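You operate a simulated robot arm through the tools that you are given. There is no shell and no other tool. Be economical: measure what you need, move in short steps, check, and stop when the job is done.

You run a simulated robot arm. Do the job below in one go: nothing can be reset, and whatever is moved stays where it is left.

Task
Knock up the job square in the wooden tray and weight it.
Fine: push the short lift in the tray home to both rims, lay the short lift of the same job on it, flush all round, then stand the bar weight on them. Set down upright: bar weight.

Only the result counts: the job must be done as asked and must still hold three seconds after the hand-in. Knocking over, shifting, dropping, spilling or breaking anything else fails it.

Robot
A 7-joint arm with a two-finger parallel gripper on a trunk, on a base that drives. Base frame: it is fixed to the floor where the robot stands at the start and does not move with it; the origin is under the middle of the robot, x ahead of it, y to its left, z up; the surface under the hand at the start is at about z = 900. Lengths are in mm, angles in rad, forces in N, time in s.
Its first joint turns from -2.897 to 2.897 rad. Places, roughly: bar weight [1000, -1000, 1000]; block weight [1000, -1500, 1000]. Payload 1.57 kg.
Tool frame: the origin (TCP) lies between the finger pads and is the grasp point; the fingertips stand 30 mm ahead of it; z points along the fingers, y is the line along which they close. Largest opening 80 mm; finger width 17, thickness 12; the body of the gripper, 40 by 82 mm, starts 80 mm behind the TCP.
Orientation is that of the tool frame in the base frame, as a unit quaternion [w, x, y, z]. With the fingers straight down and closing along the base's y, the tool's x points along the base's -x, its y along +y and its z along -z.

Tools
- The arm moves only by the tool jog_arm. Its arguments are lists of equal length, an entry for each row: "jaw": the gripper command, from -1 (shut) to 1 (fully open), values between in proportion; "slide": the shift along the tool's x, y, z in units of 50 mm (1.0 is 50 mm), a list of three; "turn": the turn, a rotation vector about the tool's x, y, z in units of 4 degrees (1.0 is 4 degrees), a list of three. In form: {"jaw": [jaw, ...], "slide": [[dx, dy, dz], ...], "turn": [[ax, ay, az], ...]}. A call has 1 to 8 rows; each row shifts and turns the commanded pose from where the row before left it, along the tool's axes as they then stand. A call with a number of a shift or a turn outside -1 to 1 is refused whole. Each row takes 0.2 s and may step no farther than 50 mm and 0.15 rad from the row before; otherwise, or with a gripper value out of range, the whole call is refused. A pose out of reach is approached as far as the arm can. The call stops where the force on the tool passes 90 N (or 10 N more than at its start, if that is more) or the arm is blocked; 0.2 s more then pass. The fingers move at their own pace (about 153 mm/s each) and stop on an object; they squeeze with about 42 N. The grip force told is the motor's: it shows also when the fingers shut on nothing. Time passes only in rows, and 0.2 s behind the last, so rows that do not move let the fingers close. The reply holds the time, the measured pose of the TCP, the force on the tool along the base axes, the opening and the grip force, in the units named above and with some noise, with the torque about the TCP (base axes, N m) and any sound that the robot's microphone picked up.
- Cameras (640 x 400 px; columns grow to the right, rows downward): "scene" is now at [-20.3, 148.6, 1377.3]; the picture's right is [-0.45, -0.89, 0.00], its down [-0.44, 0.22, -0.87] and it looks along [0.78, -0.39, -0.49] (base axes); focal length 250 px, centre (320, 200). "wrist" rides on the gripper at [72, -7, -122] in the tool frame; the picture's right is [0.09, 1.00, 0.00], its down [-0.84, 0.08, -0.54] and it looks along [-0.54, 0.05, 0.84] (tool axes); focal length 238 px, centre (320, 200). There is no depth. A picture from a camera that has moved, and an enlarged one, comes with that camera's place and axes in the base frame and with its lens.
- get_image(camera): a new picture of that camera. It takes no simulated time.
- drive_base(legs): drives the robot by 1 to 6 legs, each [ahead, left, turn to the left] in mm, mm and rad, along the robot's own axes; the way and the turn of a leg run together, so that a leg with both is an arc; at most 1500 mm and 3.142 rad a leg. The arm and the cameras ride along, it lands a little off, and it stops where it bumps. It gives what a move gives.
- head_to(pan, tilt): turns the head with the scene camera to pan (to the left, within 2.496 rad either way) and tilt (down, from -0.506 to 1.204), counted from straight ahead of the robot. It gives what a move gives.
- zoom(camera, box): a new picture of the part [left, top, right, bottom] of that camera's present view, enlarged. It takes no simulated time.
- hand_in(): hands the job in; it is judged then, once.

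Work in short steps. Places have to be worked out from the pictures, the camera data and where the tool is seen: move nearer, look again, correct. Check each grasp and each placing, and mend what went wrong. You have 120 turns and 78 pictures in all, those below and enlarged ones among them. Open the gripper and draw the arm clear of the work before you hand the job in, unless the task says otherwise; then end with one line.

The tools are called as name(argument=value, ...) on one line, values as JSON. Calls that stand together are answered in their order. jog_arm: Moves the arm, as the interface text tells. Its arguments: {"type":"object","properties":{"jaw":{"type":"array","items":{"type":"number"}},"slide":{"type":"array","items":{"type":"array","items":{"type":"number"}}},"turn":{"type":"array","items":{"type":"array","items":{"type":"number"}}}},"required":["jaw","slide","turn"]} The other tools are called the same way: drive_base (legs) drives the base; head_to (pan, tilt) turns the head that bears the scene camera; get_image (camera) takes a picture; zoom (camera, box) takes an enlarged picture of a part of a camera's view; hand_in () hands the job in.

At the start:

```text
t: 0.0
tcp_pos: [404.5, -450.5, 1233.7]
orientation: [0.0, 0.001, 1.0, 0.0]
contact_force: [-1.1, -1.1, -0.6]
torque: [0.02, 0.01, 0.0]
width: 80.4
finger_force: 0.2
robot x, y, heading: [3.5, 3.6, -0.0]
head pan, tilt: [-0.469, 0.515]
```

scene: 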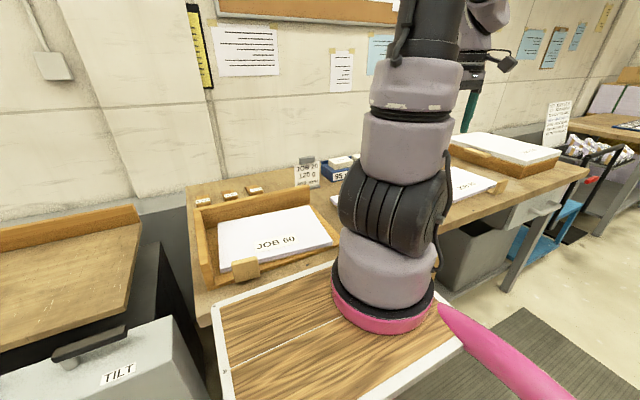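
wrist: 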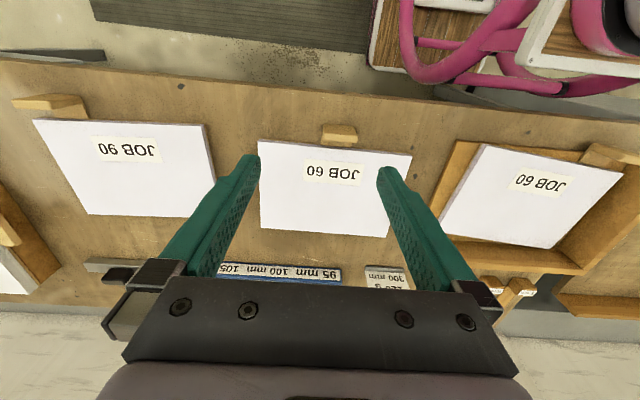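

The wrist view shows a JOB 60 lift in a tray, a loose JOB 60 and a JOB 90. I'll enlarge the views for detail.

zoom(camera="wrist", box=[400, 100, 640, 320])

zoom(camera="scene", box=[180, 140, 360, 300])

head_to(pan=-0.9, tilt=0.5)

get_image(camera="scene")

```text
1.82 times, centred on (520, 210) of wrist
camera zoom: at [332.2, -455.4, 1357.1], right [-0.09, 1.0, 0.0], down [0.84, 0.08, 0.54], along [0.54, 0.05, -0.84], focal length 433 px, centre (-44, 182)
```

zoom: 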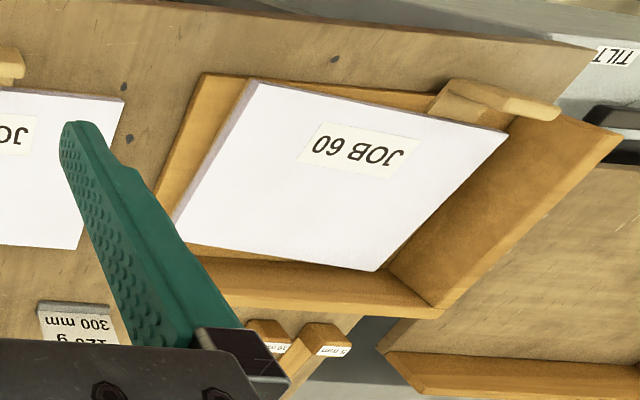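

```text
2.50 times, centred on (270, 220) of scene
camera zoom: at [-20.3, 148.6, 1377.3], right [-0.45, -0.89, 0.0], down [-0.44, 0.22, -0.87], along [0.78, -0.39, -0.49], focal length 625 px, centre (445, 150)
```

zoom: 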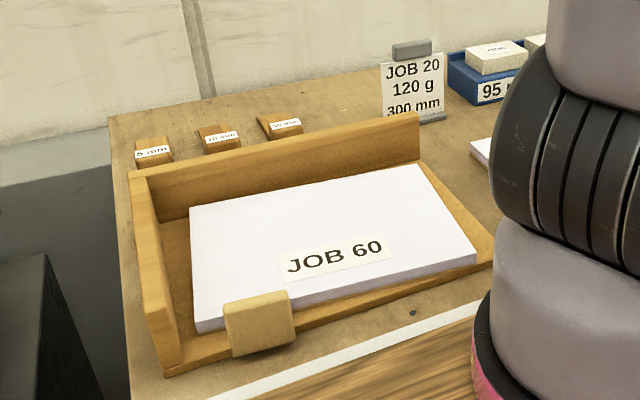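

```text
t: 0.9
tcp_pos: [403.8, -449.5, 1234.3]
orientation: [0.0, 0.001, 1.0, 0.0]
contact_force: [0.2, -0.4, 0.2]
torque: [-0.02, -0.01, 0.02]
width: 80.1
finger_force: 0.1
robot x, y, heading: [0.7, -5.4, 0.0]
head pan, tilt: [-0.901, 0.499]
```

```text
73 pictures are left
camera scene: at [-44.6, 118.4, 1378.7], right [-0.78, -0.62, 0.0], down [-0.3, 0.38, -0.88], along [0.55, -0.69, -0.48], focal length 250 px, centre (320, 200)
```

scene: 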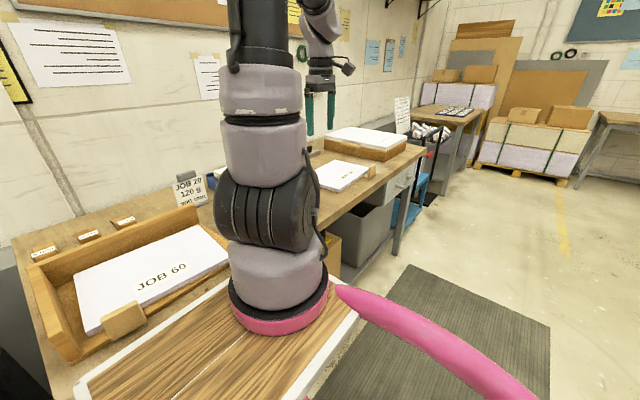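

The middle lift comes out at roughly x 493–709, y −565 to −260, about 300×216 mm, with a wooden tab on its near edge. I'll lower the hand to look at that tab more closely.

jog_arm(jaw=[1, 1, 1, 1], slide=[[0, 0, 1], [0, 0, 1], [0, 0, 1], [0, 0, 1]], turn=[[0, 0, 0], [0, 0, 0], [0, 0, 0], [0, 0, 0]])

get_image(camera="wrist")

head_to(pan=-0.55, tilt=0.2)

get_image(camera="scene")

```text
t: 1.9
tcp_pos: [406.7, -447.7, 1032.2]
orientation: [0.0, 0.001, 1.0, -0.001]
contact_force: [-0.5, -0.6, 0.5]
torque: [-0.06, -0.02, -0.03]
width: 80.2
finger_force: 0.1
robot x, y, heading: [-2.7, -0.5, 0.001]
head pan, tilt: [-0.901, 0.499]
```

```text
72 pictures are left
camera wrist: at [334.0, -454.0, 1154.7], right [-0.09, 1.0, 0.0], down [0.84, 0.08, 0.54], along [0.54, 0.05, -0.84], focal length 238 px, centre (320, 200)
```

wrist: 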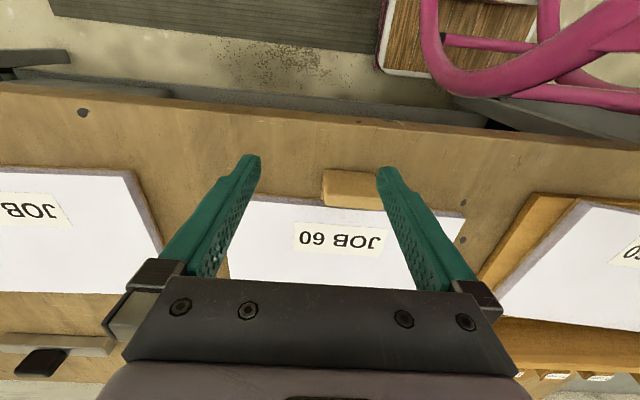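

```text
t: 2.7
tcp_pos: [408.3, -448.9, 1031.9]
orientation: [0.0, -0.001, 1.0, 0.001]
contact_force: [0.5, 0.2, -0.4]
torque: [0.01, 0.0, 0.03]
width: 79.9
finger_force: 0.0
robot x, y, heading: [2.4, -1.5, -0.001]
head pan, tilt: [-0.55, 0.201]
```

```text
71 pictures are left
camera scene: at [-21.7, 140.9, 1406.3], right [-0.52, -0.85, 0.0], down [-0.17, 0.1, -0.98], along [0.83, -0.51, -0.2], focal length 250 px, centre (320, 200)
```

scene: 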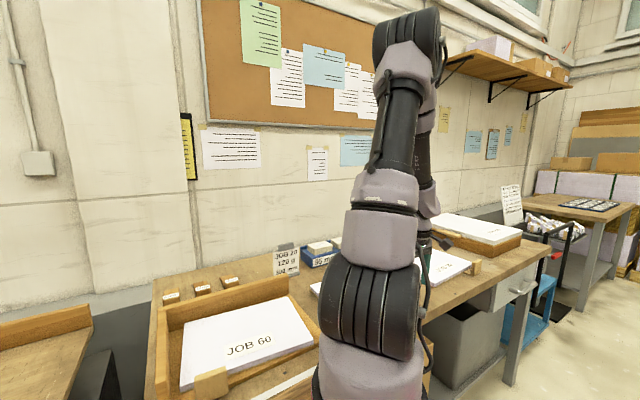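

Next I'll zoom in on the wooden tab and on one wall notice.

zoom(camera="wrist", box=[220, 140, 480, 300])

zoom(camera="scene", box=[150, 240, 330, 400])

zoom(camera="scene", box=[400, 180, 540, 290])

```text
2.46 times, centred on (350, 220) of wrist
camera zoom: at [334.5, -454.7, 1155.0], right [-0.09, 1.0, 0.0], down [0.84, 0.08, 0.54], along [0.54, 0.05, -0.84], focal length 587 px, centre (246, 151)
```

zoom: 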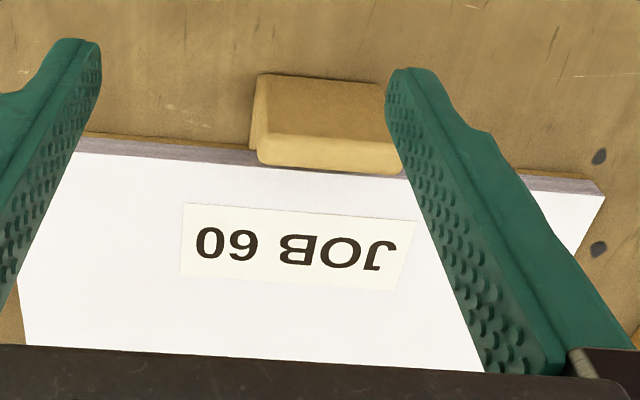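

```text
2.50 times, centred on (240, 320) of scene
camera zoom: at [-21.7, 140.9, 1406.3], right [-0.52, -0.85, 0.0], down [-0.17, 0.1, -0.98], along [0.83, -0.51, -0.2], focal length 625 px, centre (520, -100)
```

zoom: 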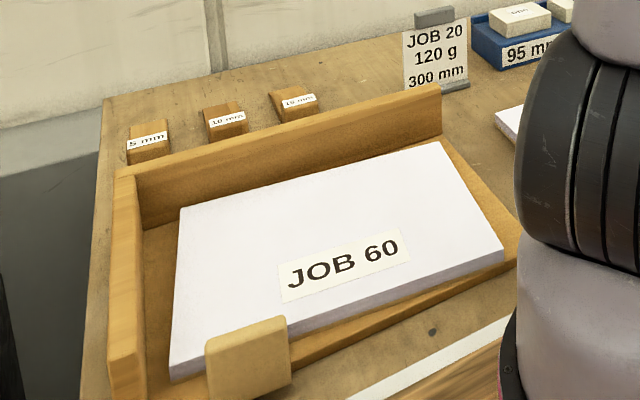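

```text
3.64 times, centred on (470, 235) of scene
camera zoom: at [-21.7, 140.9, 1406.3], right [-0.52, -0.85, 0.0], down [-0.17, 0.1, -0.98], along [0.83, -0.51, -0.2], focal length 909 px, centre (-226, 73)
```

zoom: 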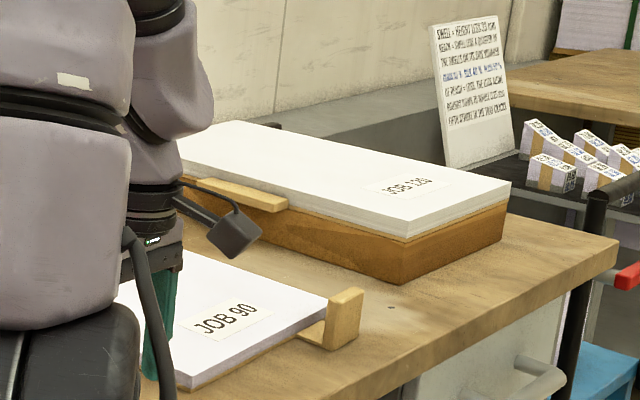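

The lifts look to be on boards with an upright grip tab: about 16 mm thick, 60 mm wide, and about 56 mm above the bench. The tray tab is too near the axis to reach, so I'll drive back about 130 mm first.

drive_base(legs=[[-130, 0, 0]])

head_to(pan=-0.2, tilt=0.6)

get_image(camera="scene")

```text
t: 4.0
tcp_pos: [274.4, -448.9, 1031.9]
orientation: [0.0, 0.001, 1.0, 0.0]
contact_force: [0.5, -0.3, -0.4]
torque: [-0.02, -0.05, -0.01]
width: 80.0
finger_force: 0.1
robot x, y, heading: [-127.6, -0.2, -0.005]
head pan, tilt: [-0.55, 0.201]
```

```text
t: 4.9
tcp_pos: [275.0, -449.9, 1032.7]
orientation: [0.0, 0.001, 1.0, 0.001]
contact_force: [-0.5, -0.5, 0.0]
torque: [-0.03, -0.01, 0.0]
width: 79.9
finger_force: 0.0
robot x, y, heading: [-135.4, -0.8, -0.006]
head pan, tilt: [-0.201, 0.6]
```

```text
67 pictures are left
camera scene: at [-145.2, 172.1, 1369.7], right [-0.2, -0.98, 0.0], down [-0.55, 0.11, -0.83], along [0.81, -0.17, -0.56], focal length 250 px, centre (320, 200)
```

scene: 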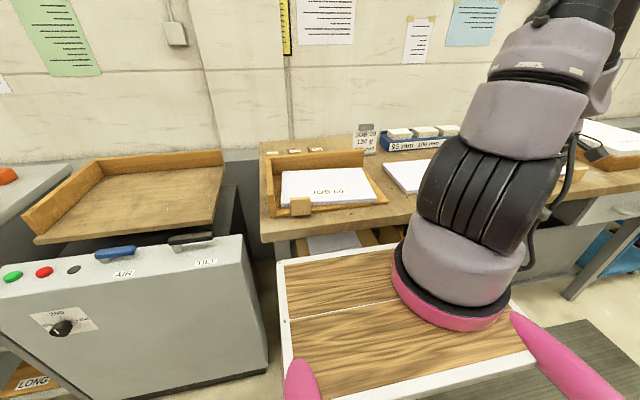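

I'm moving the hand up and ahead, then left, to look at the tray from above and in front.

jog_arm(jaw=[1, 1, 1, 1, 1, 1], slide=[[0, 0, -1], [-1, 0, 0], [-1, 0, 0], [-0.6, 0.7, 0], [0, 1, 0], [0, 1, 0]], turn=[[0, 0, 0], [0, 0, 0], [0, 0, 0], [0, 0, 0], [0, 0, 0], [0, 0, 0]])

jog_arm(jaw=[1, 1, 1, 1, 1, 1, 1, 1], slide=[[0, 1, 0], [0, 1, 0], [0, 1, 0], [0, 1, 0], [0, 1, 0], [0, 1, 0], [0, 1, 0], [0, 1, 0]], turn=[[0, 0, 0], [0, 0, 0], [0, 0, 0], [0, 0, 0], [0, 0, 0], [0, 0, 0], [0, 0, 0], [0, 0, 0]])

get_image(camera="wrist")

```text
t: 6.3
tcp_pos: [405.5, -316.5, 1080.7]
orientation: [0.0, 0.002, 1.0, 0.0]
contact_force: [0.3, -0.4, -0.1]
torque: [0.0, -0.03, -0.02]
width: 80.2
finger_force: 0.1
robot x, y, heading: [-127.8, 5.0, -0.005]
head pan, tilt: [-0.201, 0.6]
```

```text
t: 8.1
tcp_pos: [405.8, 86.7, 1081.8]
orientation: [0.001, 0.002, 1.0, 0.0]
contact_force: [0.0, -0.5, 0.8]
torque: [0.03, -0.03, -0.01]
width: 79.9
finger_force: 0.0
robot x, y, heading: [-128.5, 0.8, 0.002]
head pan, tilt: [-0.201, 0.6]
```

```text
66 pictures are left
camera wrist: at [333.2, 81.3, 1205.8], right [-0.09, 1.0, 0.0], down [0.84, 0.07, 0.54], along [0.54, 0.05, -0.84], focal length 238 px, centre (320, 200)
```

wrist: 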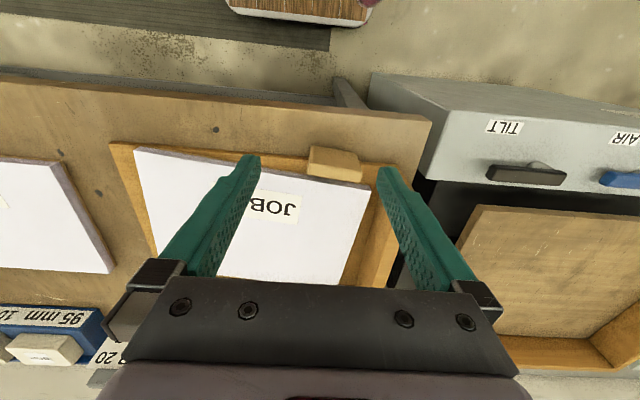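

The tray tab shows near (335,165). I'll zoom in to measure it.

zoom(camera="wrist", box=[100, 120, 420, 320])

```text
2.00 times, centred on (260, 220) of wrist
camera zoom: at [333.2, 81.3, 1205.8], right [-0.09, 1.0, 0.0], down [0.84, 0.07, 0.54], along [0.54, 0.05, -0.84], focal length 477 px, centre (440, 160)
```

zoom: 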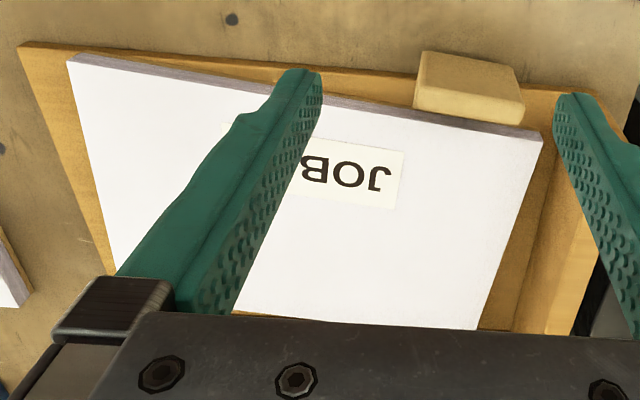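

The tray tab is centred near (451,110), top about z 966, and the lift is yawed about −5°. I'm turning the tool about −85° so the fingers close across the tab's thickness.

jog_arm(jaw=[1, 1, 1, 1, 1, 1, 1, 1], slide=[[0, 0, 0], [0, 0, 0], [0, 0, 0], [0, 0, 0], [0, 0, 0], [0, 0, 0], [0, 0, 0], [0, 0, 0]], turn=[[0, 0, -1], [0, 0, -1], [0, 0, -1], [0, 0, -1], [0, 0, -1], [0, 0, -1], [0, 0, -1], [0, 0, -1]])

jog_arm(jaw=[1, 1, 1, 1, 1, 1, 1, 1], slide=[[0, 0, 0], [0, 0, 0], [0, 0, 0], [0, 0, 0], [0, 0, 0], [0, 0, 0], [0, 0, 0], [0, 0, 0]], turn=[[0, 0, -1], [0, 0, -1], [0, 0, -1], [0, 0, -1], [0, 0, -1], [0, 0, -1], [0, 0, -1], [0, 0, -1]])

jog_arm(jaw=[1, 1, 1, 1, 1, 1], slide=[[0, 0, 0], [0, 0, 0], [0, 0, 0], [0, 0, 0], [0, 0, 0], [0, 0, 0]], turn=[[0, 0, -1], [0, 0, -1], [0, 0, -1], [0, 0, -1], [0, 0, -1], [0, 0, -0.25]])

get_image(camera="wrist")

```text
t: 9.9
tcp_pos: [406.6, 86.0, 1080.2]
orientation: [0.0, -0.276, 0.961, 0.0]
contact_force: [-0.1, 0.1, -0.6]
torque: [0.0, -0.02, -0.01]
width: 79.8
finger_force: 0.0
robot x, y, heading: [-128.1, -0.3, -0.004]
head pan, tilt: [-0.201, 0.6]
```

```text
t: 11.7
tcp_pos: [406.2, 86.9, 1082.7]
orientation: [0.0, -0.53, 0.848, 0.0]
contact_force: [0.4, 0.3, 0.3]
torque: [0.01, -0.02, 0.02]
width: 80.1
finger_force: 0.1
robot x, y, heading: [-132.3, -1.1, -0.002]
head pan, tilt: [-0.201, 0.6]
```

```text
t: 13.1
tcp_pos: [406.4, 85.5, 1081.3]
orientation: [0.0, -0.675, 0.738, 0.0]
contact_force: [-0.5, 1.0, 0.7]
torque: [0.0, 0.02, -0.02]
width: 79.9
finger_force: 0.1
robot x, y, heading: [-132.8, 1.5, -0.002]
head pan, tilt: [-0.201, 0.6]
```

```text
64 pictures are left
camera wrist: at [406.3, 14.6, 1204.6], right [-1.0, 0.0, 0.0], down [0.0, 0.84, 0.54], along [0.0, 0.54, -0.84], focal length 238 px, centre (320, 200)
```

wrist: 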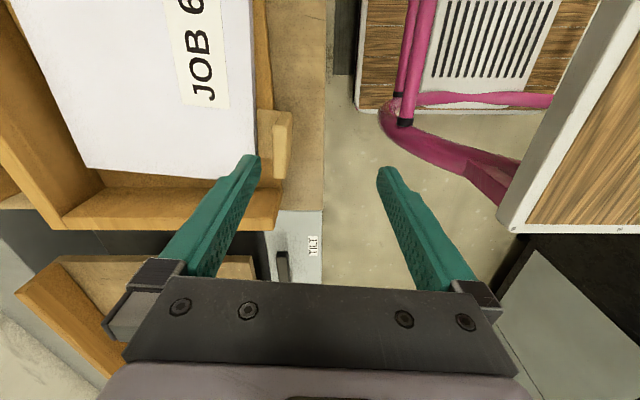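

Rotation is fine. I'll zoom on the tab to refine its position.

zoom(camera="wrist", box=[200, 80, 360, 200])

```text
3.33 times, centred on (280, 140) of wrist
camera zoom: at [406.3, 14.6, 1204.6], right [-1.0, 0.0, 0.0], down [0.0, 0.84, 0.54], along [0.0, 0.54, -0.84], focal length 794 px, centre (453, 400)
```

zoom: 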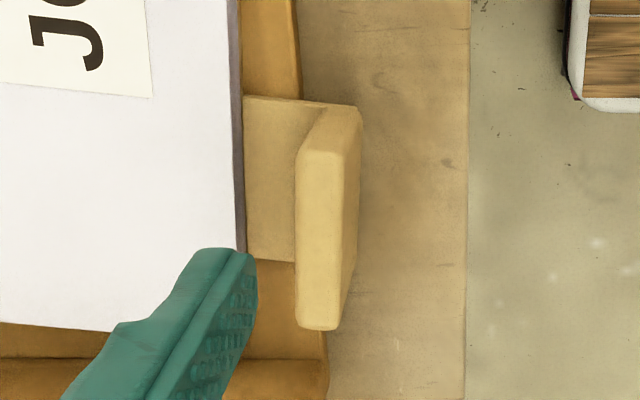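

Top centre is about (449,109). I'll shift over it and descend to about z 1000, then check.

jog_arm(jaw=[0.6, 0.6, 0.6], slide=[[-0.53, -0.81, 0], [0, 0, 0.8], [0, 0, 0.84]], turn=[[0, 0, 0], [0, 0, 0], [0, 0, 0]])

get_image(camera="wrist")

get_image(camera="scene")

```text
t: 13.9
tcp_pos: [447.2, 109.4, 999.7]
orientation: [0.0, -0.675, 0.738, 0.0]
contact_force: [-0.6, 0.3, 0.2]
torque: [-0.01, -0.04, 0.04]
width: 64.3
finger_force: 0.1
robot x, y, heading: [-130.9, 1.2, 0.001]
head pan, tilt: [-0.201, 0.6]
```

```text
62 pictures are left
camera wrist: at [446.9, 37.3, 1122.9], right [-1.0, 0.0, 0.0], down [0.0, 0.84, 0.54], along [0.0, 0.54, -0.84], focal length 238 px, centre (320, 200)
```

wrist: 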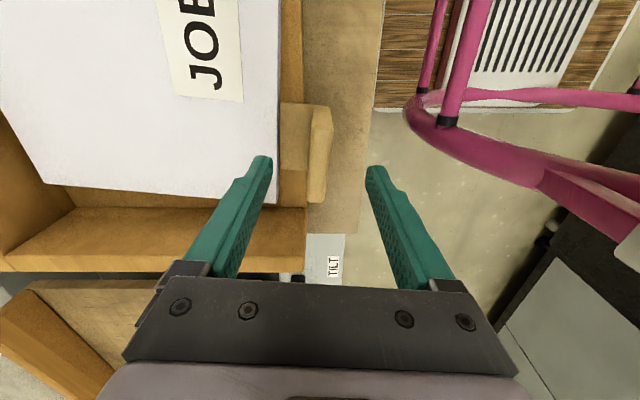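

```text
61 pictures are left
camera scene: at [-145.6, 172.0, 1369.6], right [-0.2, -0.98, 0.0], down [-0.55, 0.11, -0.83], along [0.81, -0.17, -0.56], focal length 250 px, centre (320, 200)
```

scene: 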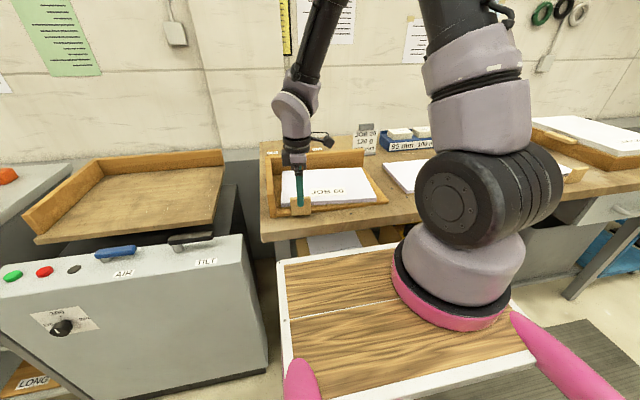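

The tab looks centred between the fingers. I'll zoom in to check its height and offset.

zoom(camera="wrist", box=[240, 90, 400, 210])

```text
3.33 times, centred on (320, 150) of wrist
camera zoom: at [446.9, 37.3, 1122.9], right [-1.0, 0.0, 0.0], down [0.0, 0.84, 0.54], along [0.0, 0.54, -0.84], focal length 794 px, centre (320, 367)
```

zoom: 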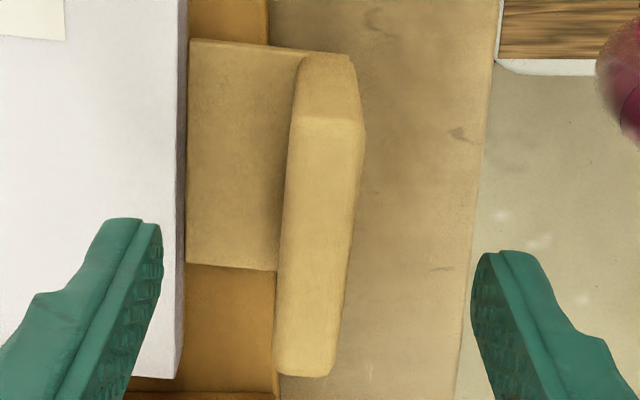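

The tab top is at about z 964, centred at (447.5,111), and the TCP is over it. I'll descend to about z 960 and close.

jog_arm(jaw=[0.6, 0.6, -1, -1, -1], slide=[[0, 0, 0.4], [0, 0, 0.4], [0, 0, 0], [0, 0, 0], [0, 0, 0]], turn=[[0, 0, 0], [0, 0, 0], [0, 0, 0], [0, 0, 0], [0, 0, 0]])

get_image(camera="wrist")

```text
t: 15.1
tcp_pos: [446.6, 109.1, 959.7]
orientation: [-0.002, -0.675, 0.738, 0.001]
contact_force: [-6.7, 2.7, 15.3]
torque: [-0.75, -0.4, -0.64]
width: 14.6
finger_force: 31.3
robot x, y, heading: [-131.5, -2.2, -0.007]
head pan, tilt: [-0.201, 0.6]
```

```text
59 pictures are left
camera wrist: at [447.2, 37.1, 1083.1], right [-1.0, 0.0, 0.0], down [0.0, 0.84, 0.54], along [0.0, 0.54, -0.84], focal length 238 px, centre (320, 200)
```

wrist: 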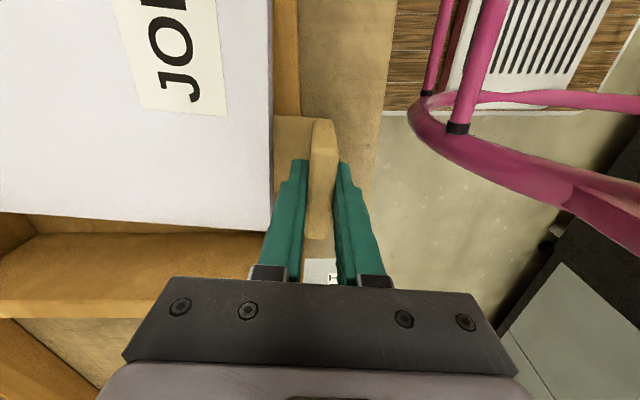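

The tab is gripped with 14.6 mm width. I'm easing up 1 mm and turning the lift 5° counter-clockwise to square it.

jog_arm(jaw=[-1, -1, -1], slide=[[0, 0, -0.02], [0, 0, 0], [0, 0, 0]], turn=[[0, 0, 0], [0, 0, -0.6], [0, 0, -0.6]])

get_image(camera="scene")

get_image(camera="wrist")

```text
t: 15.9
tcp_pos: [448.6, 107.9, 961.2]
orientation: [0.0, -0.706, 0.709, 0.0]
contact_force: [-1.5, -1.3, -0.7]
torque: [-0.48, 0.03, -0.68]
width: 14.8
finger_force: 30.7
robot x, y, heading: [-127.2, 0.1, 0.001]
head pan, tilt: [-0.201, 0.6]
```

```text
58 pictures are left
camera scene: at [-145.1, 172.2, 1369.6], right [-0.2, -0.98, 0.0], down [-0.55, 0.11, -0.83], along [0.81, -0.17, -0.56], focal length 250 px, centre (320, 200)
```

scene: 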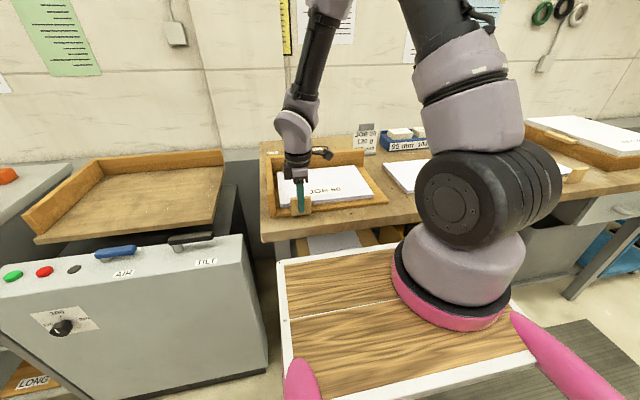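

```text
57 pictures are left
camera wrist: at [454.4, 37.0, 1083.5], right [-1.0, -0.09, 0.0], down [-0.07, 0.84, 0.54], along [-0.05, 0.54, -0.84], focal length 238 px, centre (320, 200)
```

wrist: 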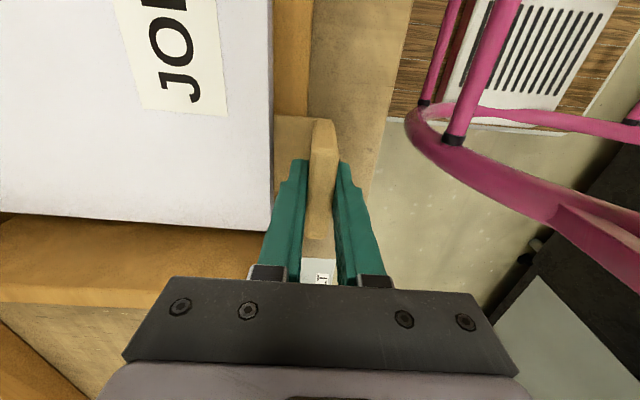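

The lift turned rigidly with the hand and is close to square. Now I'll push +x in small steps towards the back rim.

jog_arm(jaw=[-1, -1, -1], slide=[[0, -0.08, 0], [0, -0.08, 0], [0, -0.04, 0]], turn=[[0, 0, 0], [0, 0, 0], [0, 0, 0]])

jog_arm(jaw=[-1, -1], slide=[[0, -0.04, 0], [0, -0.04, 0]], turn=[[0, 0, 0], [0, 0, 0]])

zoom(camera="scene", box=[250, 120, 410, 230])

```text
t: 16.7
tcp_pos: [458.5, 108.3, 961.9]
orientation: [-0.001, -0.705, 0.709, 0.0]
contact_force: [-0.8, 0.6, -0.5]
torque: [0.3, 0.64, -0.08]
width: 14.9
finger_force: 30.9
robot x, y, heading: [-128.8, -0.3, -0.003]
head pan, tilt: [-0.201, 0.6]
```

```text
t: 17.3
tcp_pos: [461.2, 108.7, 961.5]
orientation: [-0.001, -0.706, 0.709, 0.001]
contact_force: [-19.1, -3.5, 0.2]
torque: [0.34, -0.32, 0.11]
width: 14.9
finger_force: 30.6
robot x, y, heading: [-131.4, -1.0, -0.001]
head pan, tilt: [-0.201, 0.6]
```

```text
3.64 times, centred on (330, 175) of scene
camera zoom: at [-146.1, 172.1, 1369.6], right [-0.2, -0.98, 0.0], down [-0.55, 0.11, -0.83], along [0.81, -0.17, -0.56], focal length 909 px, centre (284, 291)
```

zoom: 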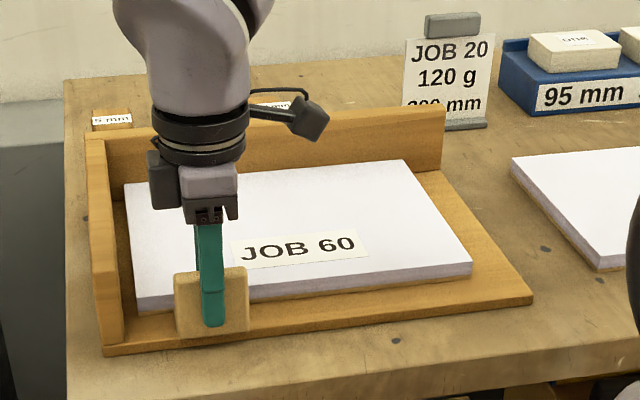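

Contact with the back rim, −19 N at x≈461. I'm easing off a touch and sliding towards the left rim.

jog_arm(jaw=[-1, -1, -1, -1], slide=[[0, 0.02, 0], [-0.08, 0, 0], [-0.08, 0, 0], [-0.04, 0, 0]], turn=[[0, 0, 0], [0, 0, 0], [0, 0, 0], [0, 0, 0]])

get_image(camera="wrist")

```text
t: 18.3
tcp_pos: [459.9, 116.6, 960.4]
orientation: [-0.001, -0.705, 0.709, 0.0]
contact_force: [-31.3, -11.1, 0.8]
torque: [-0.34, 0.03, -0.56]
width: 15.7
finger_force: 31.0
robot x, y, heading: [-132.0, -2.7, 0.001]
head pan, tilt: [-0.201, 0.6]
```

```text
55 pictures are left
camera wrist: at [465.1, 46.2, 1083.7], right [-1.0, -0.09, 0.0], down [-0.07, 0.84, 0.54], along [-0.05, 0.54, -0.84], focal length 238 px, centre (320, 200)
```

wrist: 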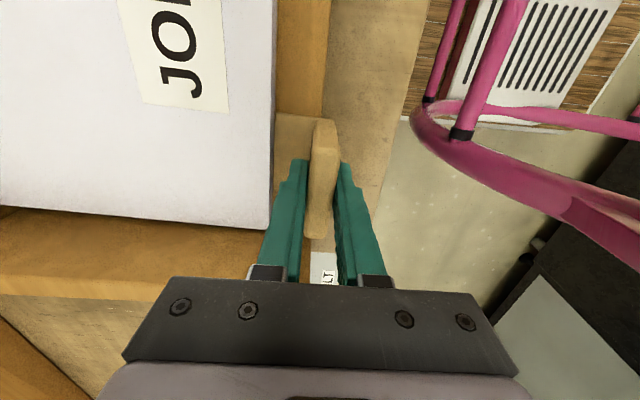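

The x force grew to −31 N, so the lift is jamming on the back rim. I'll back off 2 mm and then keep sliding left.

jog_arm(jaw=[-1, -1, -1, -1], slide=[[0, 0.06, 0], [-0.06, 0, 0], [-0.06, 0, 0], [-0.04, 0, 0]], turn=[[0, 0, 0], [0, 0, 0], [0, 0, 0], [0, 0, 0]])

zoom(camera="scene", box=[250, 120, 410, 230])

get_image(camera="wrist")

```text
t: 19.3
tcp_pos: [457.8, 123.9, 960.6]
orientation: [0.0, -0.704, 0.71, 0.0]
contact_force: [-22.6, -22.6, 6.4]
torque: [-0.01, 0.14, -0.48]
width: 15.5
finger_force: 31.6
robot x, y, heading: [-131.1, 1.3, -0.002]
head pan, tilt: [-0.201, 0.6]
```

```text
3.64 times, centred on (330, 175) of scene
camera zoom: at [-146.1, 171.2, 1369.7], right [-0.2, -0.98, 0.0], down [-0.55, 0.11, -0.83], along [0.81, -0.17, -0.56], focal length 909 px, centre (284, 291)
```

zoom: 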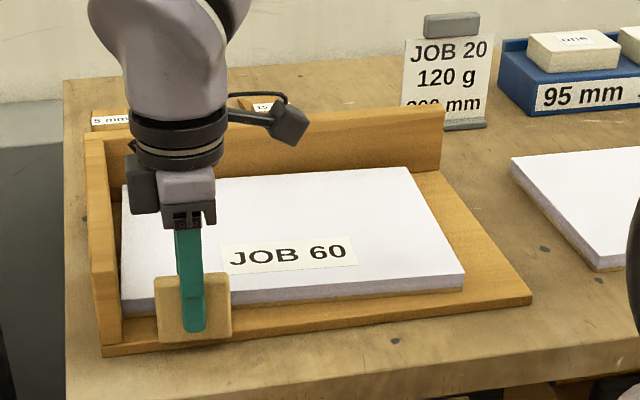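

```text
53 pictures are left
camera wrist: at [463.6, 52.5, 1083.6], right [-1.0, -0.08, 0.0], down [-0.07, 0.84, 0.54], along [-0.05, 0.54, -0.84], focal length 238 px, centre (320, 200)
```

wrist: 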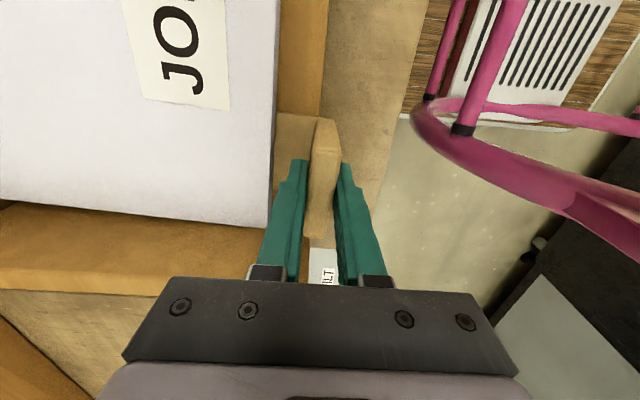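

Forces show contact, but the lift may be slightly twisted. I'll release the tab, rise and look at the gaps.

jog_arm(jaw=[0, 0.2, 0.2, 0.2, 0.2], slide=[[0, 0, 0], [0, 0, -0.8], [0, 0, -1], [0.6, -0.8, -1], [0.6, -0.8, -1]], turn=[[0, 0, 0], [0, 0, 0], [0, 0, 0], [0, 0, 0], [0, 0, 0]])

get_image(camera="wrist")

zoom(camera="scene", box=[250, 120, 410, 230])

```text
refused: row 4 steps farther than a row can; nothing moved
```

```text
52 pictures are left
camera wrist: at [463.6, 52.5, 1083.6], right [-1.0, -0.08, 0.0], down [-0.07, 0.84, 0.54], along [-0.05, 0.54, -0.84], focal length 238 px, centre (320, 200)
```

wrist: 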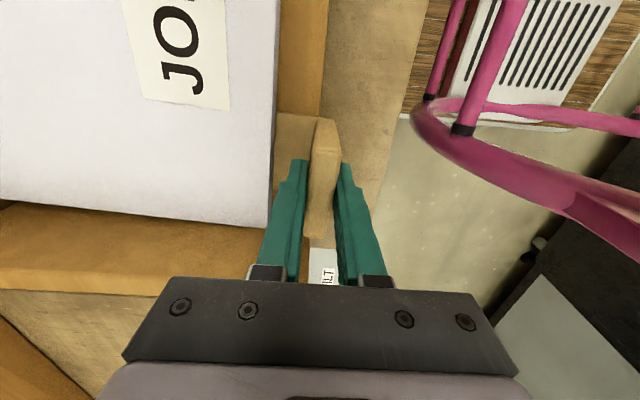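

```text
3.64 times, centred on (330, 175) of scene
camera zoom: at [-146.1, 171.2, 1369.7], right [-0.2, -0.98, 0.0], down [-0.55, 0.11, -0.83], along [0.81, -0.17, -0.56], focal length 909 px, centre (284, 291)
```

zoom: 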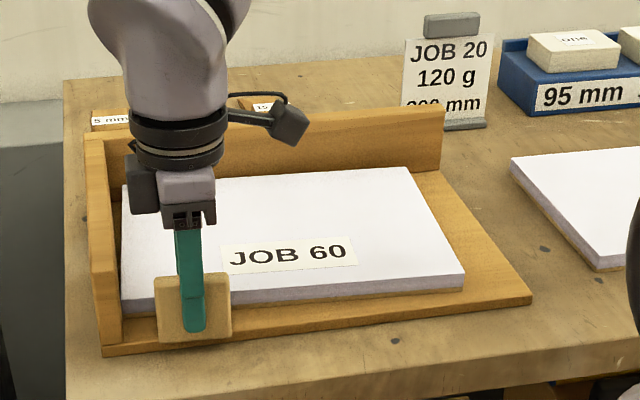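

That call was refused for step size. I'll repeat it with smaller steps.

jog_arm(jaw=[0.2, 0.2, 0.2, 0.2, 0.2, 0.2, 0.2], slide=[[0, 0, 0], [0, 0, -0.8], [0, 0, -1], [0, 0, -1], [0, 0, -1], [0.2, -0.95, 0], [0.2, -0.95, 0]], turn=[[0, 0, 0], [0, 0, 0], [0, 0, 0], [0, 0, 0], [0, 0, 0], [0, 0, 0], [0, 0, 0]])

get_image(camera="wrist")

```text
t: 20.9
tcp_pos: [555.0, 105.7, 1151.2]
orientation: [0.0, -0.706, 0.709, -0.001]
contact_force: [-0.3, -0.4, 0.5]
torque: [-0.03, -0.04, 0.01]
width: 48.0
finger_force: 0.1
robot x, y, heading: [-131.6, 0.8, -0.001]
head pan, tilt: [-0.201, 0.6]
```

```text
50 pictures are left
camera wrist: at [560.3, 34.9, 1273.4], right [-1.0, -0.09, 0.0], down [-0.07, 0.84, 0.54], along [-0.05, 0.54, -0.84], focal length 238 px, centre (320, 200)
```

wrist: 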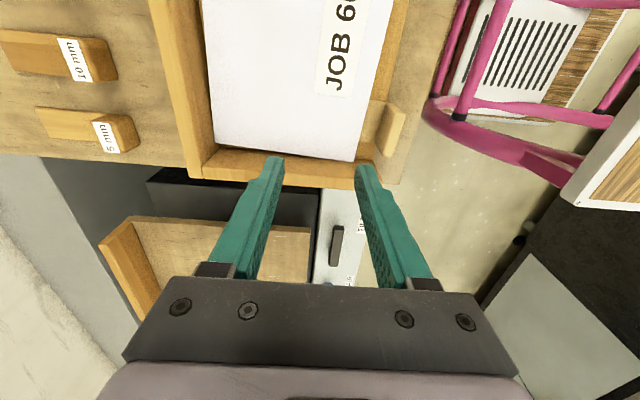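

zoom(camera="wrist", box=[140, 0, 420, 200])

```text
2.00 times, centred on (280, 100) of wrist
camera zoom: at [560.3, 34.9, 1273.4], right [-1.0, -0.09, 0.0], down [-0.07, 0.84, 0.54], along [-0.05, 0.54, -0.84], focal length 477 px, centre (400, 400)
```

zoom: 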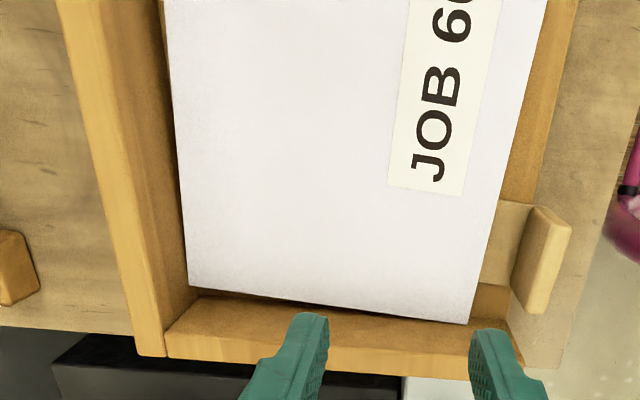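

zoom(camera="wrist", box=[210, 110, 400, 200])

```text
3.37 times, centred on (305, 155) of wrist
camera zoom: at [560.3, 34.9, 1273.4], right [-1.0, -0.09, 0.0], down [-0.07, 0.84, 0.54], along [-0.05, 0.54, -0.84], focal length 803 px, centre (370, 352)
```

zoom: 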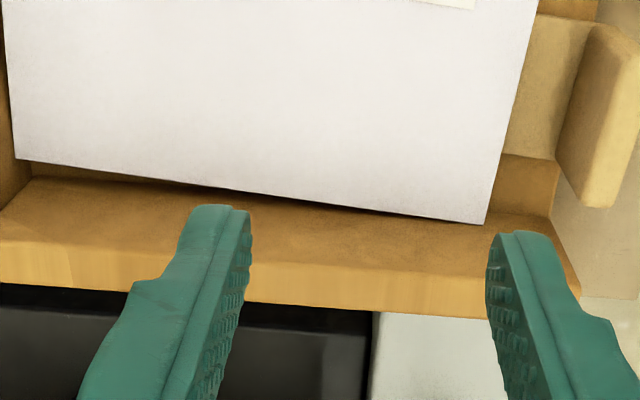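

The lift is still about 2.6° clockwise: its near-left corner is on the rim, the far-left corner about 10 mm off. It twisted in the grip, so I'll regrip the tab with the square tool to realign it.

jog_arm(jaw=[0.2, 0.2, 0.2, 0.2, 0.2, 0.2, -1, -1], slide=[[-0.2, 0.95, 0], [-0.2, 0.95, 0], [0, 0, 1], [0, 0, 1], [0, 0, 1], [0, 0, 0.8], [0, 0, 0], [0, 0, 0]], turn=[[0, 0, 0], [0, 0, -0.06], [0, 0, 0], [0, 0, 0], [0, 0, 0], [0, 0, 0], [0, 0, 0], [0, 0, 0]])

jog_arm(jaw=[-1, -1, -1], slide=[[0.06, 0, 0], [0, 0, 0], [0, 0, 0]], turn=[[0, 0, 0], [0, 0, 0], [0, 0, 0]])

```text
t: 22.7
tcp_pos: [456.9, 123.0, 959.6]
orientation: [-0.002, -0.707, 0.707, 0.001]
contact_force: [-21.8, -3.8, 0.2]
torque: [-0.02, 0.05, -0.48]
width: 15.7
finger_force: 31.8
robot x, y, heading: [-132.8, 2.9, -0.006]
head pan, tilt: [-0.201, 0.6]
```

```text
t: 23.5
tcp_pos: [459.6, 120.4, 961.5]
orientation: [-0.002, -0.707, 0.707, -0.001]
contact_force: [-23.8, -5.4, 0.2]
torque: [-0.38, 0.5, -0.57]
width: 15.8
finger_force: 31.8
robot x, y, heading: [-133.3, 2.8, -0.003]
head pan, tilt: [-0.201, 0.6]
```

There's still −23 N against the back rim with the tab twisted. I'll draw back 5 mm in x so it can align.

jog_arm(jaw=[-1, -1, -1], slide=[[0, 0.05, 0], [0, 0.05, 0], [0, 0, 0]], turn=[[0, 0, 0], [0, 0, 0], [0, 0, 0]])

```text
t: 24.3
tcp_pos: [455.7, 122.2, 961.3]
orientation: [0.001, -0.707, 0.708, -0.001]
contact_force: [3.0, -7.9, -0.2]
torque: [-0.22, 0.2, -0.4]
width: 15.3
finger_force: 31.8
robot x, y, heading: [-131.6, -0.5, 0.004]
head pan, tilt: [-0.201, 0.6]
```

Some twist and −8 N in y remain. I'm shifting away from the left rim as well.

jog_arm(jaw=[-1, -1, -1], slide=[[0.08, 0.02, 0], [0.04, 0, 0], [0, 0, 0]], turn=[[0, 0, 0], [0, 0, 0], [0, 0, 0]])

get_image(camera="wrist")

```text
t: 25.1
tcp_pos: [454.4, 117.9, 961.1]
orientation: [0.0, 0.707, -0.707, 0.0]
contact_force: [-1.0, 0.6, -0.7]
torque: [-0.15, 0.16, 0.12]
width: 15.1
finger_force: 30.7
robot x, y, heading: [-131.9, 1.5, -0.004]
head pan, tilt: [-0.201, 0.6]
```

```text
47 pictures are left
camera wrist: at [459.5, 46.1, 1083.7], right [-1.0, -0.09, 0.0], down [-0.08, 0.84, 0.54], along [-0.05, 0.54, -0.84], focal length 238 px, centre (320, 200)
```

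wrist: 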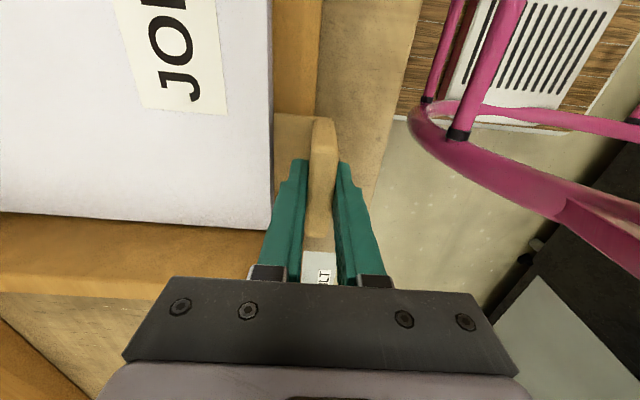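

The lift's left edge now computes as square, within about 0.4°. I'm pushing gently +y to the left rim.

jog_arm(jaw=[-1, -1, -1], slide=[[-0.06, 0, 0], [-0.04, 0, 0], [0, 0, 0]], turn=[[0, 0, 0], [0, 0, 0], [0, 0, 0]])

jog_arm(jaw=[-1, -1, -1], slide=[[-0.03, 0, 0], [-0.03, 0, 0], [0, 0, 0]], turn=[[0, 0, 0], [0, 0, 0], [0, 0, 0]])

```text
t: 25.9
tcp_pos: [455.5, 122.3, 960.8]
orientation: [0.0, -0.706, 0.708, 0.0]
contact_force: [-0.7, -4.5, -0.1]
torque: [-0.16, 0.24, -0.18]
width: 14.9
finger_force: 31.5
robot x, y, heading: [-131.7, -0.3, 0.001]
head pan, tilt: [-0.201, 0.6]
```

```text
t: 26.7
tcp_pos: [452.7, 123.2, 961.5]
orientation: [-0.001, -0.706, 0.709, 0.0]
contact_force: [-1.2, -26.8, -0.4]
torque: [-0.2, 0.02, -0.52]
width: 14.7
finger_force: 30.9
robot x, y, heading: [-132.0, -1.9, 0.002]
head pan, tilt: [-0.201, 0.6]
```

It has solid contact with the left rim (−27 N) with the tab flat in the grip. I'll ease slightly, then push +x.

jog_arm(jaw=[-1, -1, -1, -1], slide=[[0.02, 0, 0], [0, -0.04, 0], [0, -0.03, 0], [0, 0, 0]], turn=[[0, 0, 0], [0, 0, 0], [0, 0, 0], [0, 0, 0]])

jog_arm(jaw=[-1, -1, -1], slide=[[0, -0.03, 0], [0, -0.03, 0], [0, 0, 0]], turn=[[0, 0, 0], [0, 0, 0], [0, 0, 0]])

```text
t: 27.7
tcp_pos: [456.6, 122.8, 960.9]
orientation: [0.001, 0.707, -0.707, 0.0]
contact_force: [-10.8, -20.5, 0.2]
torque: [0.16, 0.17, -0.31]
width: 14.7
finger_force: 31.1
robot x, y, heading: [-134.7, -0.1, -0.002]
head pan, tilt: [-0.201, 0.6]
```

```text
t: 28.5
tcp_pos: [459.1, 123.6, 961.9]
orientation: [0.0, -0.706, 0.708, -0.001]
contact_force: [-10.3, -20.3, 0.0]
torque: [0.04, 0.53, -0.23]
width: 14.7
finger_force: 30.8
robot x, y, heading: [-129.9, -0.3, -0.0]
head pan, tilt: [-0.201, 0.6]
```

Only friction so far (−10 N); I'll continue +x until the back rim stops it.

jog_arm(jaw=[-1, -1, -1], slide=[[0, -0.03, 0], [0, -0.03, 0], [0, 0, 0]], turn=[[0, 0, 0], [0, 0, 0], [0, 0, 0]])

jog_arm(jaw=[-1, -1], slide=[[0, -0.03, 0], [0, 0, 0]], turn=[[0, 0, 0], [0, 0, 0]])

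```text
t: 29.3
tcp_pos: [461.5, 122.9, 961.2]
orientation: [-0.001, -0.706, 0.708, 0.0]
contact_force: [-21.4, -23.4, 5.8]
torque: [-0.1, 0.08, -0.23]
width: 14.9
finger_force: 30.6
robot x, y, heading: [-131.1, 0.2, 0.004]
head pan, tilt: [-0.201, 0.6]
```

```text
t: 29.9
tcp_pos: [460.2, 124.1, 960.5]
orientation: [0.002, 0.707, -0.707, 0.0]
contact_force: [-33.8, -22.2, 8.2]
torque: [0.41, -0.35, -0.14]
width: 15.0
finger_force: 30.7
robot x, y, heading: [-127.4, 1.9, -0.002]
head pan, tilt: [-0.201, 0.6]
```

Both rims are firm (Fx −34, Fy −22, tab flat in the grip). I'm releasing and rising to inspect.

jog_arm(jaw=[-0.3, 0.2, 0.2, 0.2, 0.2, 0.2, 0.2], slide=[[0, 0, 0], [0, 0, 0], [0, 0, -0.8], [0, 0, -1], [0, 0, -1], [0.2, -0.95, 0], [0.2, -0.95, 0]], turn=[[0, 0, 0], [0, 0, 0], [0, 0, 0], [0, 0, 0], [0, 0, 0], [0, 0, 0], [0, 0, 0]])

zoom(camera="wrist", box=[100, 0, 420, 200])

zoom(camera="scene", box=[250, 120, 410, 230])

```text
t: 31.5
tcp_pos: [559.1, 102.6, 1102.3]
orientation: [0.0, 0.708, -0.707, 0.0]
contact_force: [0.2, 0.4, -0.2]
torque: [-0.03, -0.02, -0.02]
width: 47.9
finger_force: 0.0
robot x, y, heading: [-131.8, 2.2, -0.004]
head pan, tilt: [-0.201, 0.6]
```

```text
2.00 times, centred on (260, 100) of wrist
camera zoom: at [564.8, 30.9, 1224.8], right [-1.0, -0.09, 0.0], down [-0.08, 0.84, 0.54], along [-0.05, 0.54, -0.84], focal length 477 px, centre (440, 400)
```

zoom: 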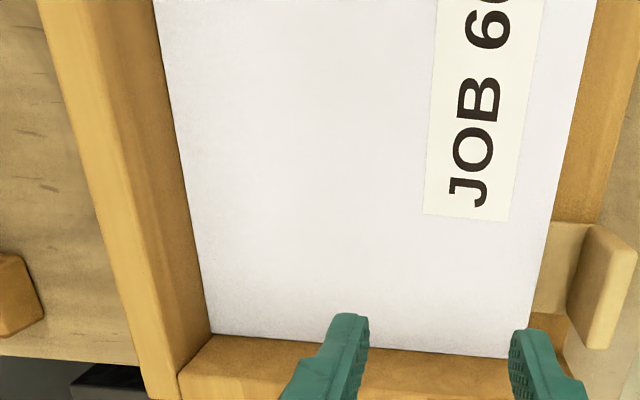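

```text
3.64 times, centred on (330, 175) of scene
camera zoom: at [-145.8, 172.4, 1369.6], right [-0.2, -0.98, 0.0], down [-0.55, 0.11, -0.83], along [0.81, -0.17, -0.56], focal length 909 px, centre (284, 291)
```

zoom: 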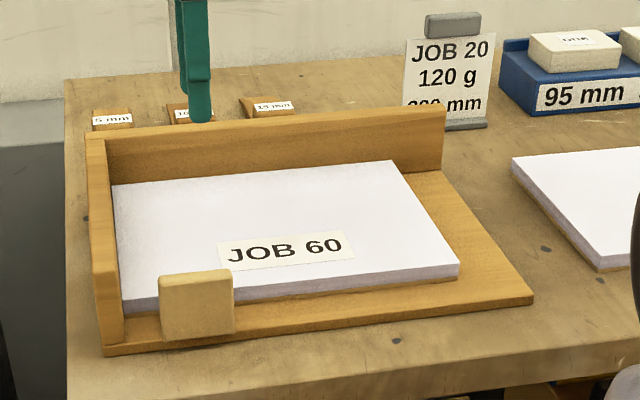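

The lift is home at both rims: corners compute as (708,183) and (503,183), so it's square. Next I'll move over to the loose JOB 60 tab.

jog_arm(jaw=[0.6, 0.6, 0.6, 0.6, 0.6], slide=[[0, 1, 0], [0, 1, 0], [1, 0, 0], [1, 0, 0], [1, 0, 0]], turn=[[0, 0, 0], [0, 0, 0], [0, 0, 0], [0, 0, 0], [0, 0, 0]])

jog_arm(jaw=[0.6, 0.6, 0.6, 0.6, 0.6, 0.6, 0.6], slide=[[1, 0, 0], [1, 0, 0], [1, 0, 0], [1, 0, 0], [1, 0, 0], [1, 0, 0], [0.9, 0, 0.3]], turn=[[0, 0, 0], [0, 0, 0], [0, 0, 0], [0, 0, 0], [0, 0, 0], [0, 0, 0], [0, 0, 0]])

get_image(camera="wrist")

```text
t: 32.7
tcp_pos: [459.4, -42.9, 1101.7]
orientation: [0.0, 0.708, -0.706, 0.0]
contact_force: [0.2, 0.8, 0.0]
torque: [-0.02, -0.02, 0.0]
width: 64.0
finger_force: 0.1
robot x, y, heading: [-129.9, -3.3, -0.001]
head pan, tilt: [-0.201, 0.6]
```

```text
t: 34.3
tcp_pos: [460.1, -390.9, 1086.1]
orientation: [0.0, 0.707, -0.707, 0.0]
contact_force: [-0.2, 0.2, -0.2]
torque: [-0.04, -0.01, 0.01]
width: 64.3
finger_force: 0.1
robot x, y, heading: [-129.6, 2.7, -0.002]
head pan, tilt: [-0.201, 0.6]
```

```text
44 pictures are left
camera wrist: at [466.7, -462.2, 1208.5], right [-1.0, -0.09, 0.0], down [-0.08, 0.84, 0.54], along [-0.05, 0.54, -0.84], focal length 238 px, centre (320, 200)
```

wrist: 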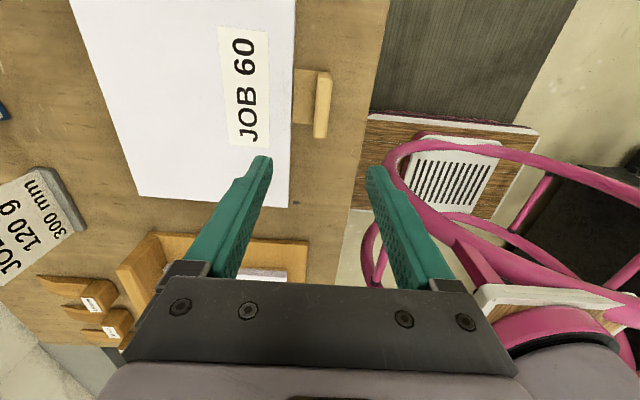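

zoom(camera="wrist", box=[240, 40, 400, 160])

```text
3.33 times, centred on (320, 100) of wrist
camera zoom: at [466.7, -462.2, 1208.5], right [-1.0, -0.09, 0.0], down [-0.08, 0.84, 0.54], along [-0.05, 0.54, -0.84], focal length 794 px, centre (320, 533)
```

zoom: 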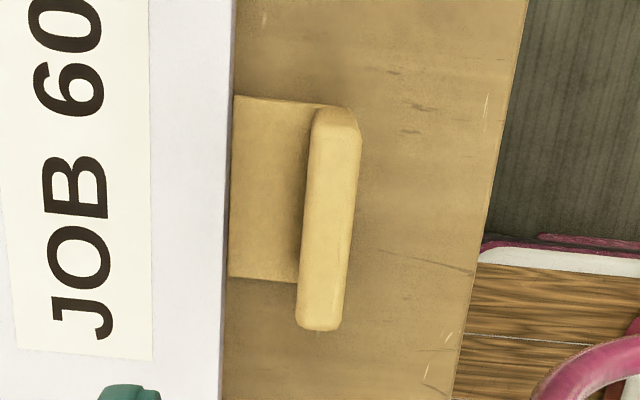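

The tab is centred near (460,−410) with its top at about z 953. I'll centre on it and descend with a narrower jaw to z≈947, then close.

jog_arm(jaw=[0, 0, 0, 0], slide=[[0.38, 0, 0.5], [0, 0, 0.8], [0, 0, 0.8], [0, 0, 0.66]], turn=[[0, 0, 0], [0, 0, 0], [0, 0, 0], [0, 0, 0]])

get_image(camera="wrist")

```text
t: 35.3
tcp_pos: [459.3, -408.2, 945.7]
orientation: [0.001, 0.707, -0.707, 0.0]
contact_force: [0.2, 0.6, 0.4]
torque: [-0.01, -0.01, -0.01]
width: 39.9
finger_force: 0.1
robot x, y, heading: [-131.8, 0.1, 0.0]
head pan, tilt: [-0.201, 0.6]
```

```text
42 pictures are left
camera wrist: at [465.5, -480.1, 1068.4], right [-1.0, -0.09, 0.0], down [-0.08, 0.84, 0.54], along [-0.05, 0.54, -0.84], focal length 238 px, centre (320, 200)
```

wrist: 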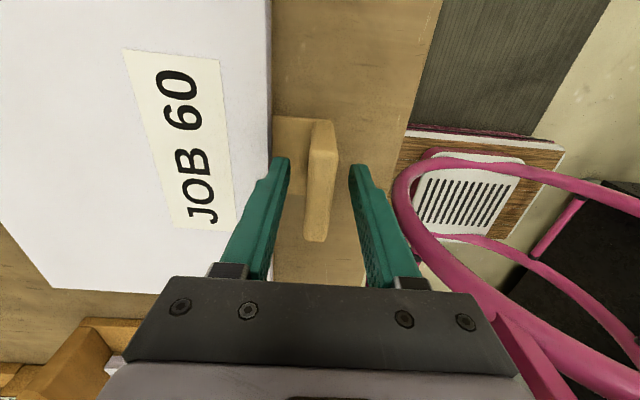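

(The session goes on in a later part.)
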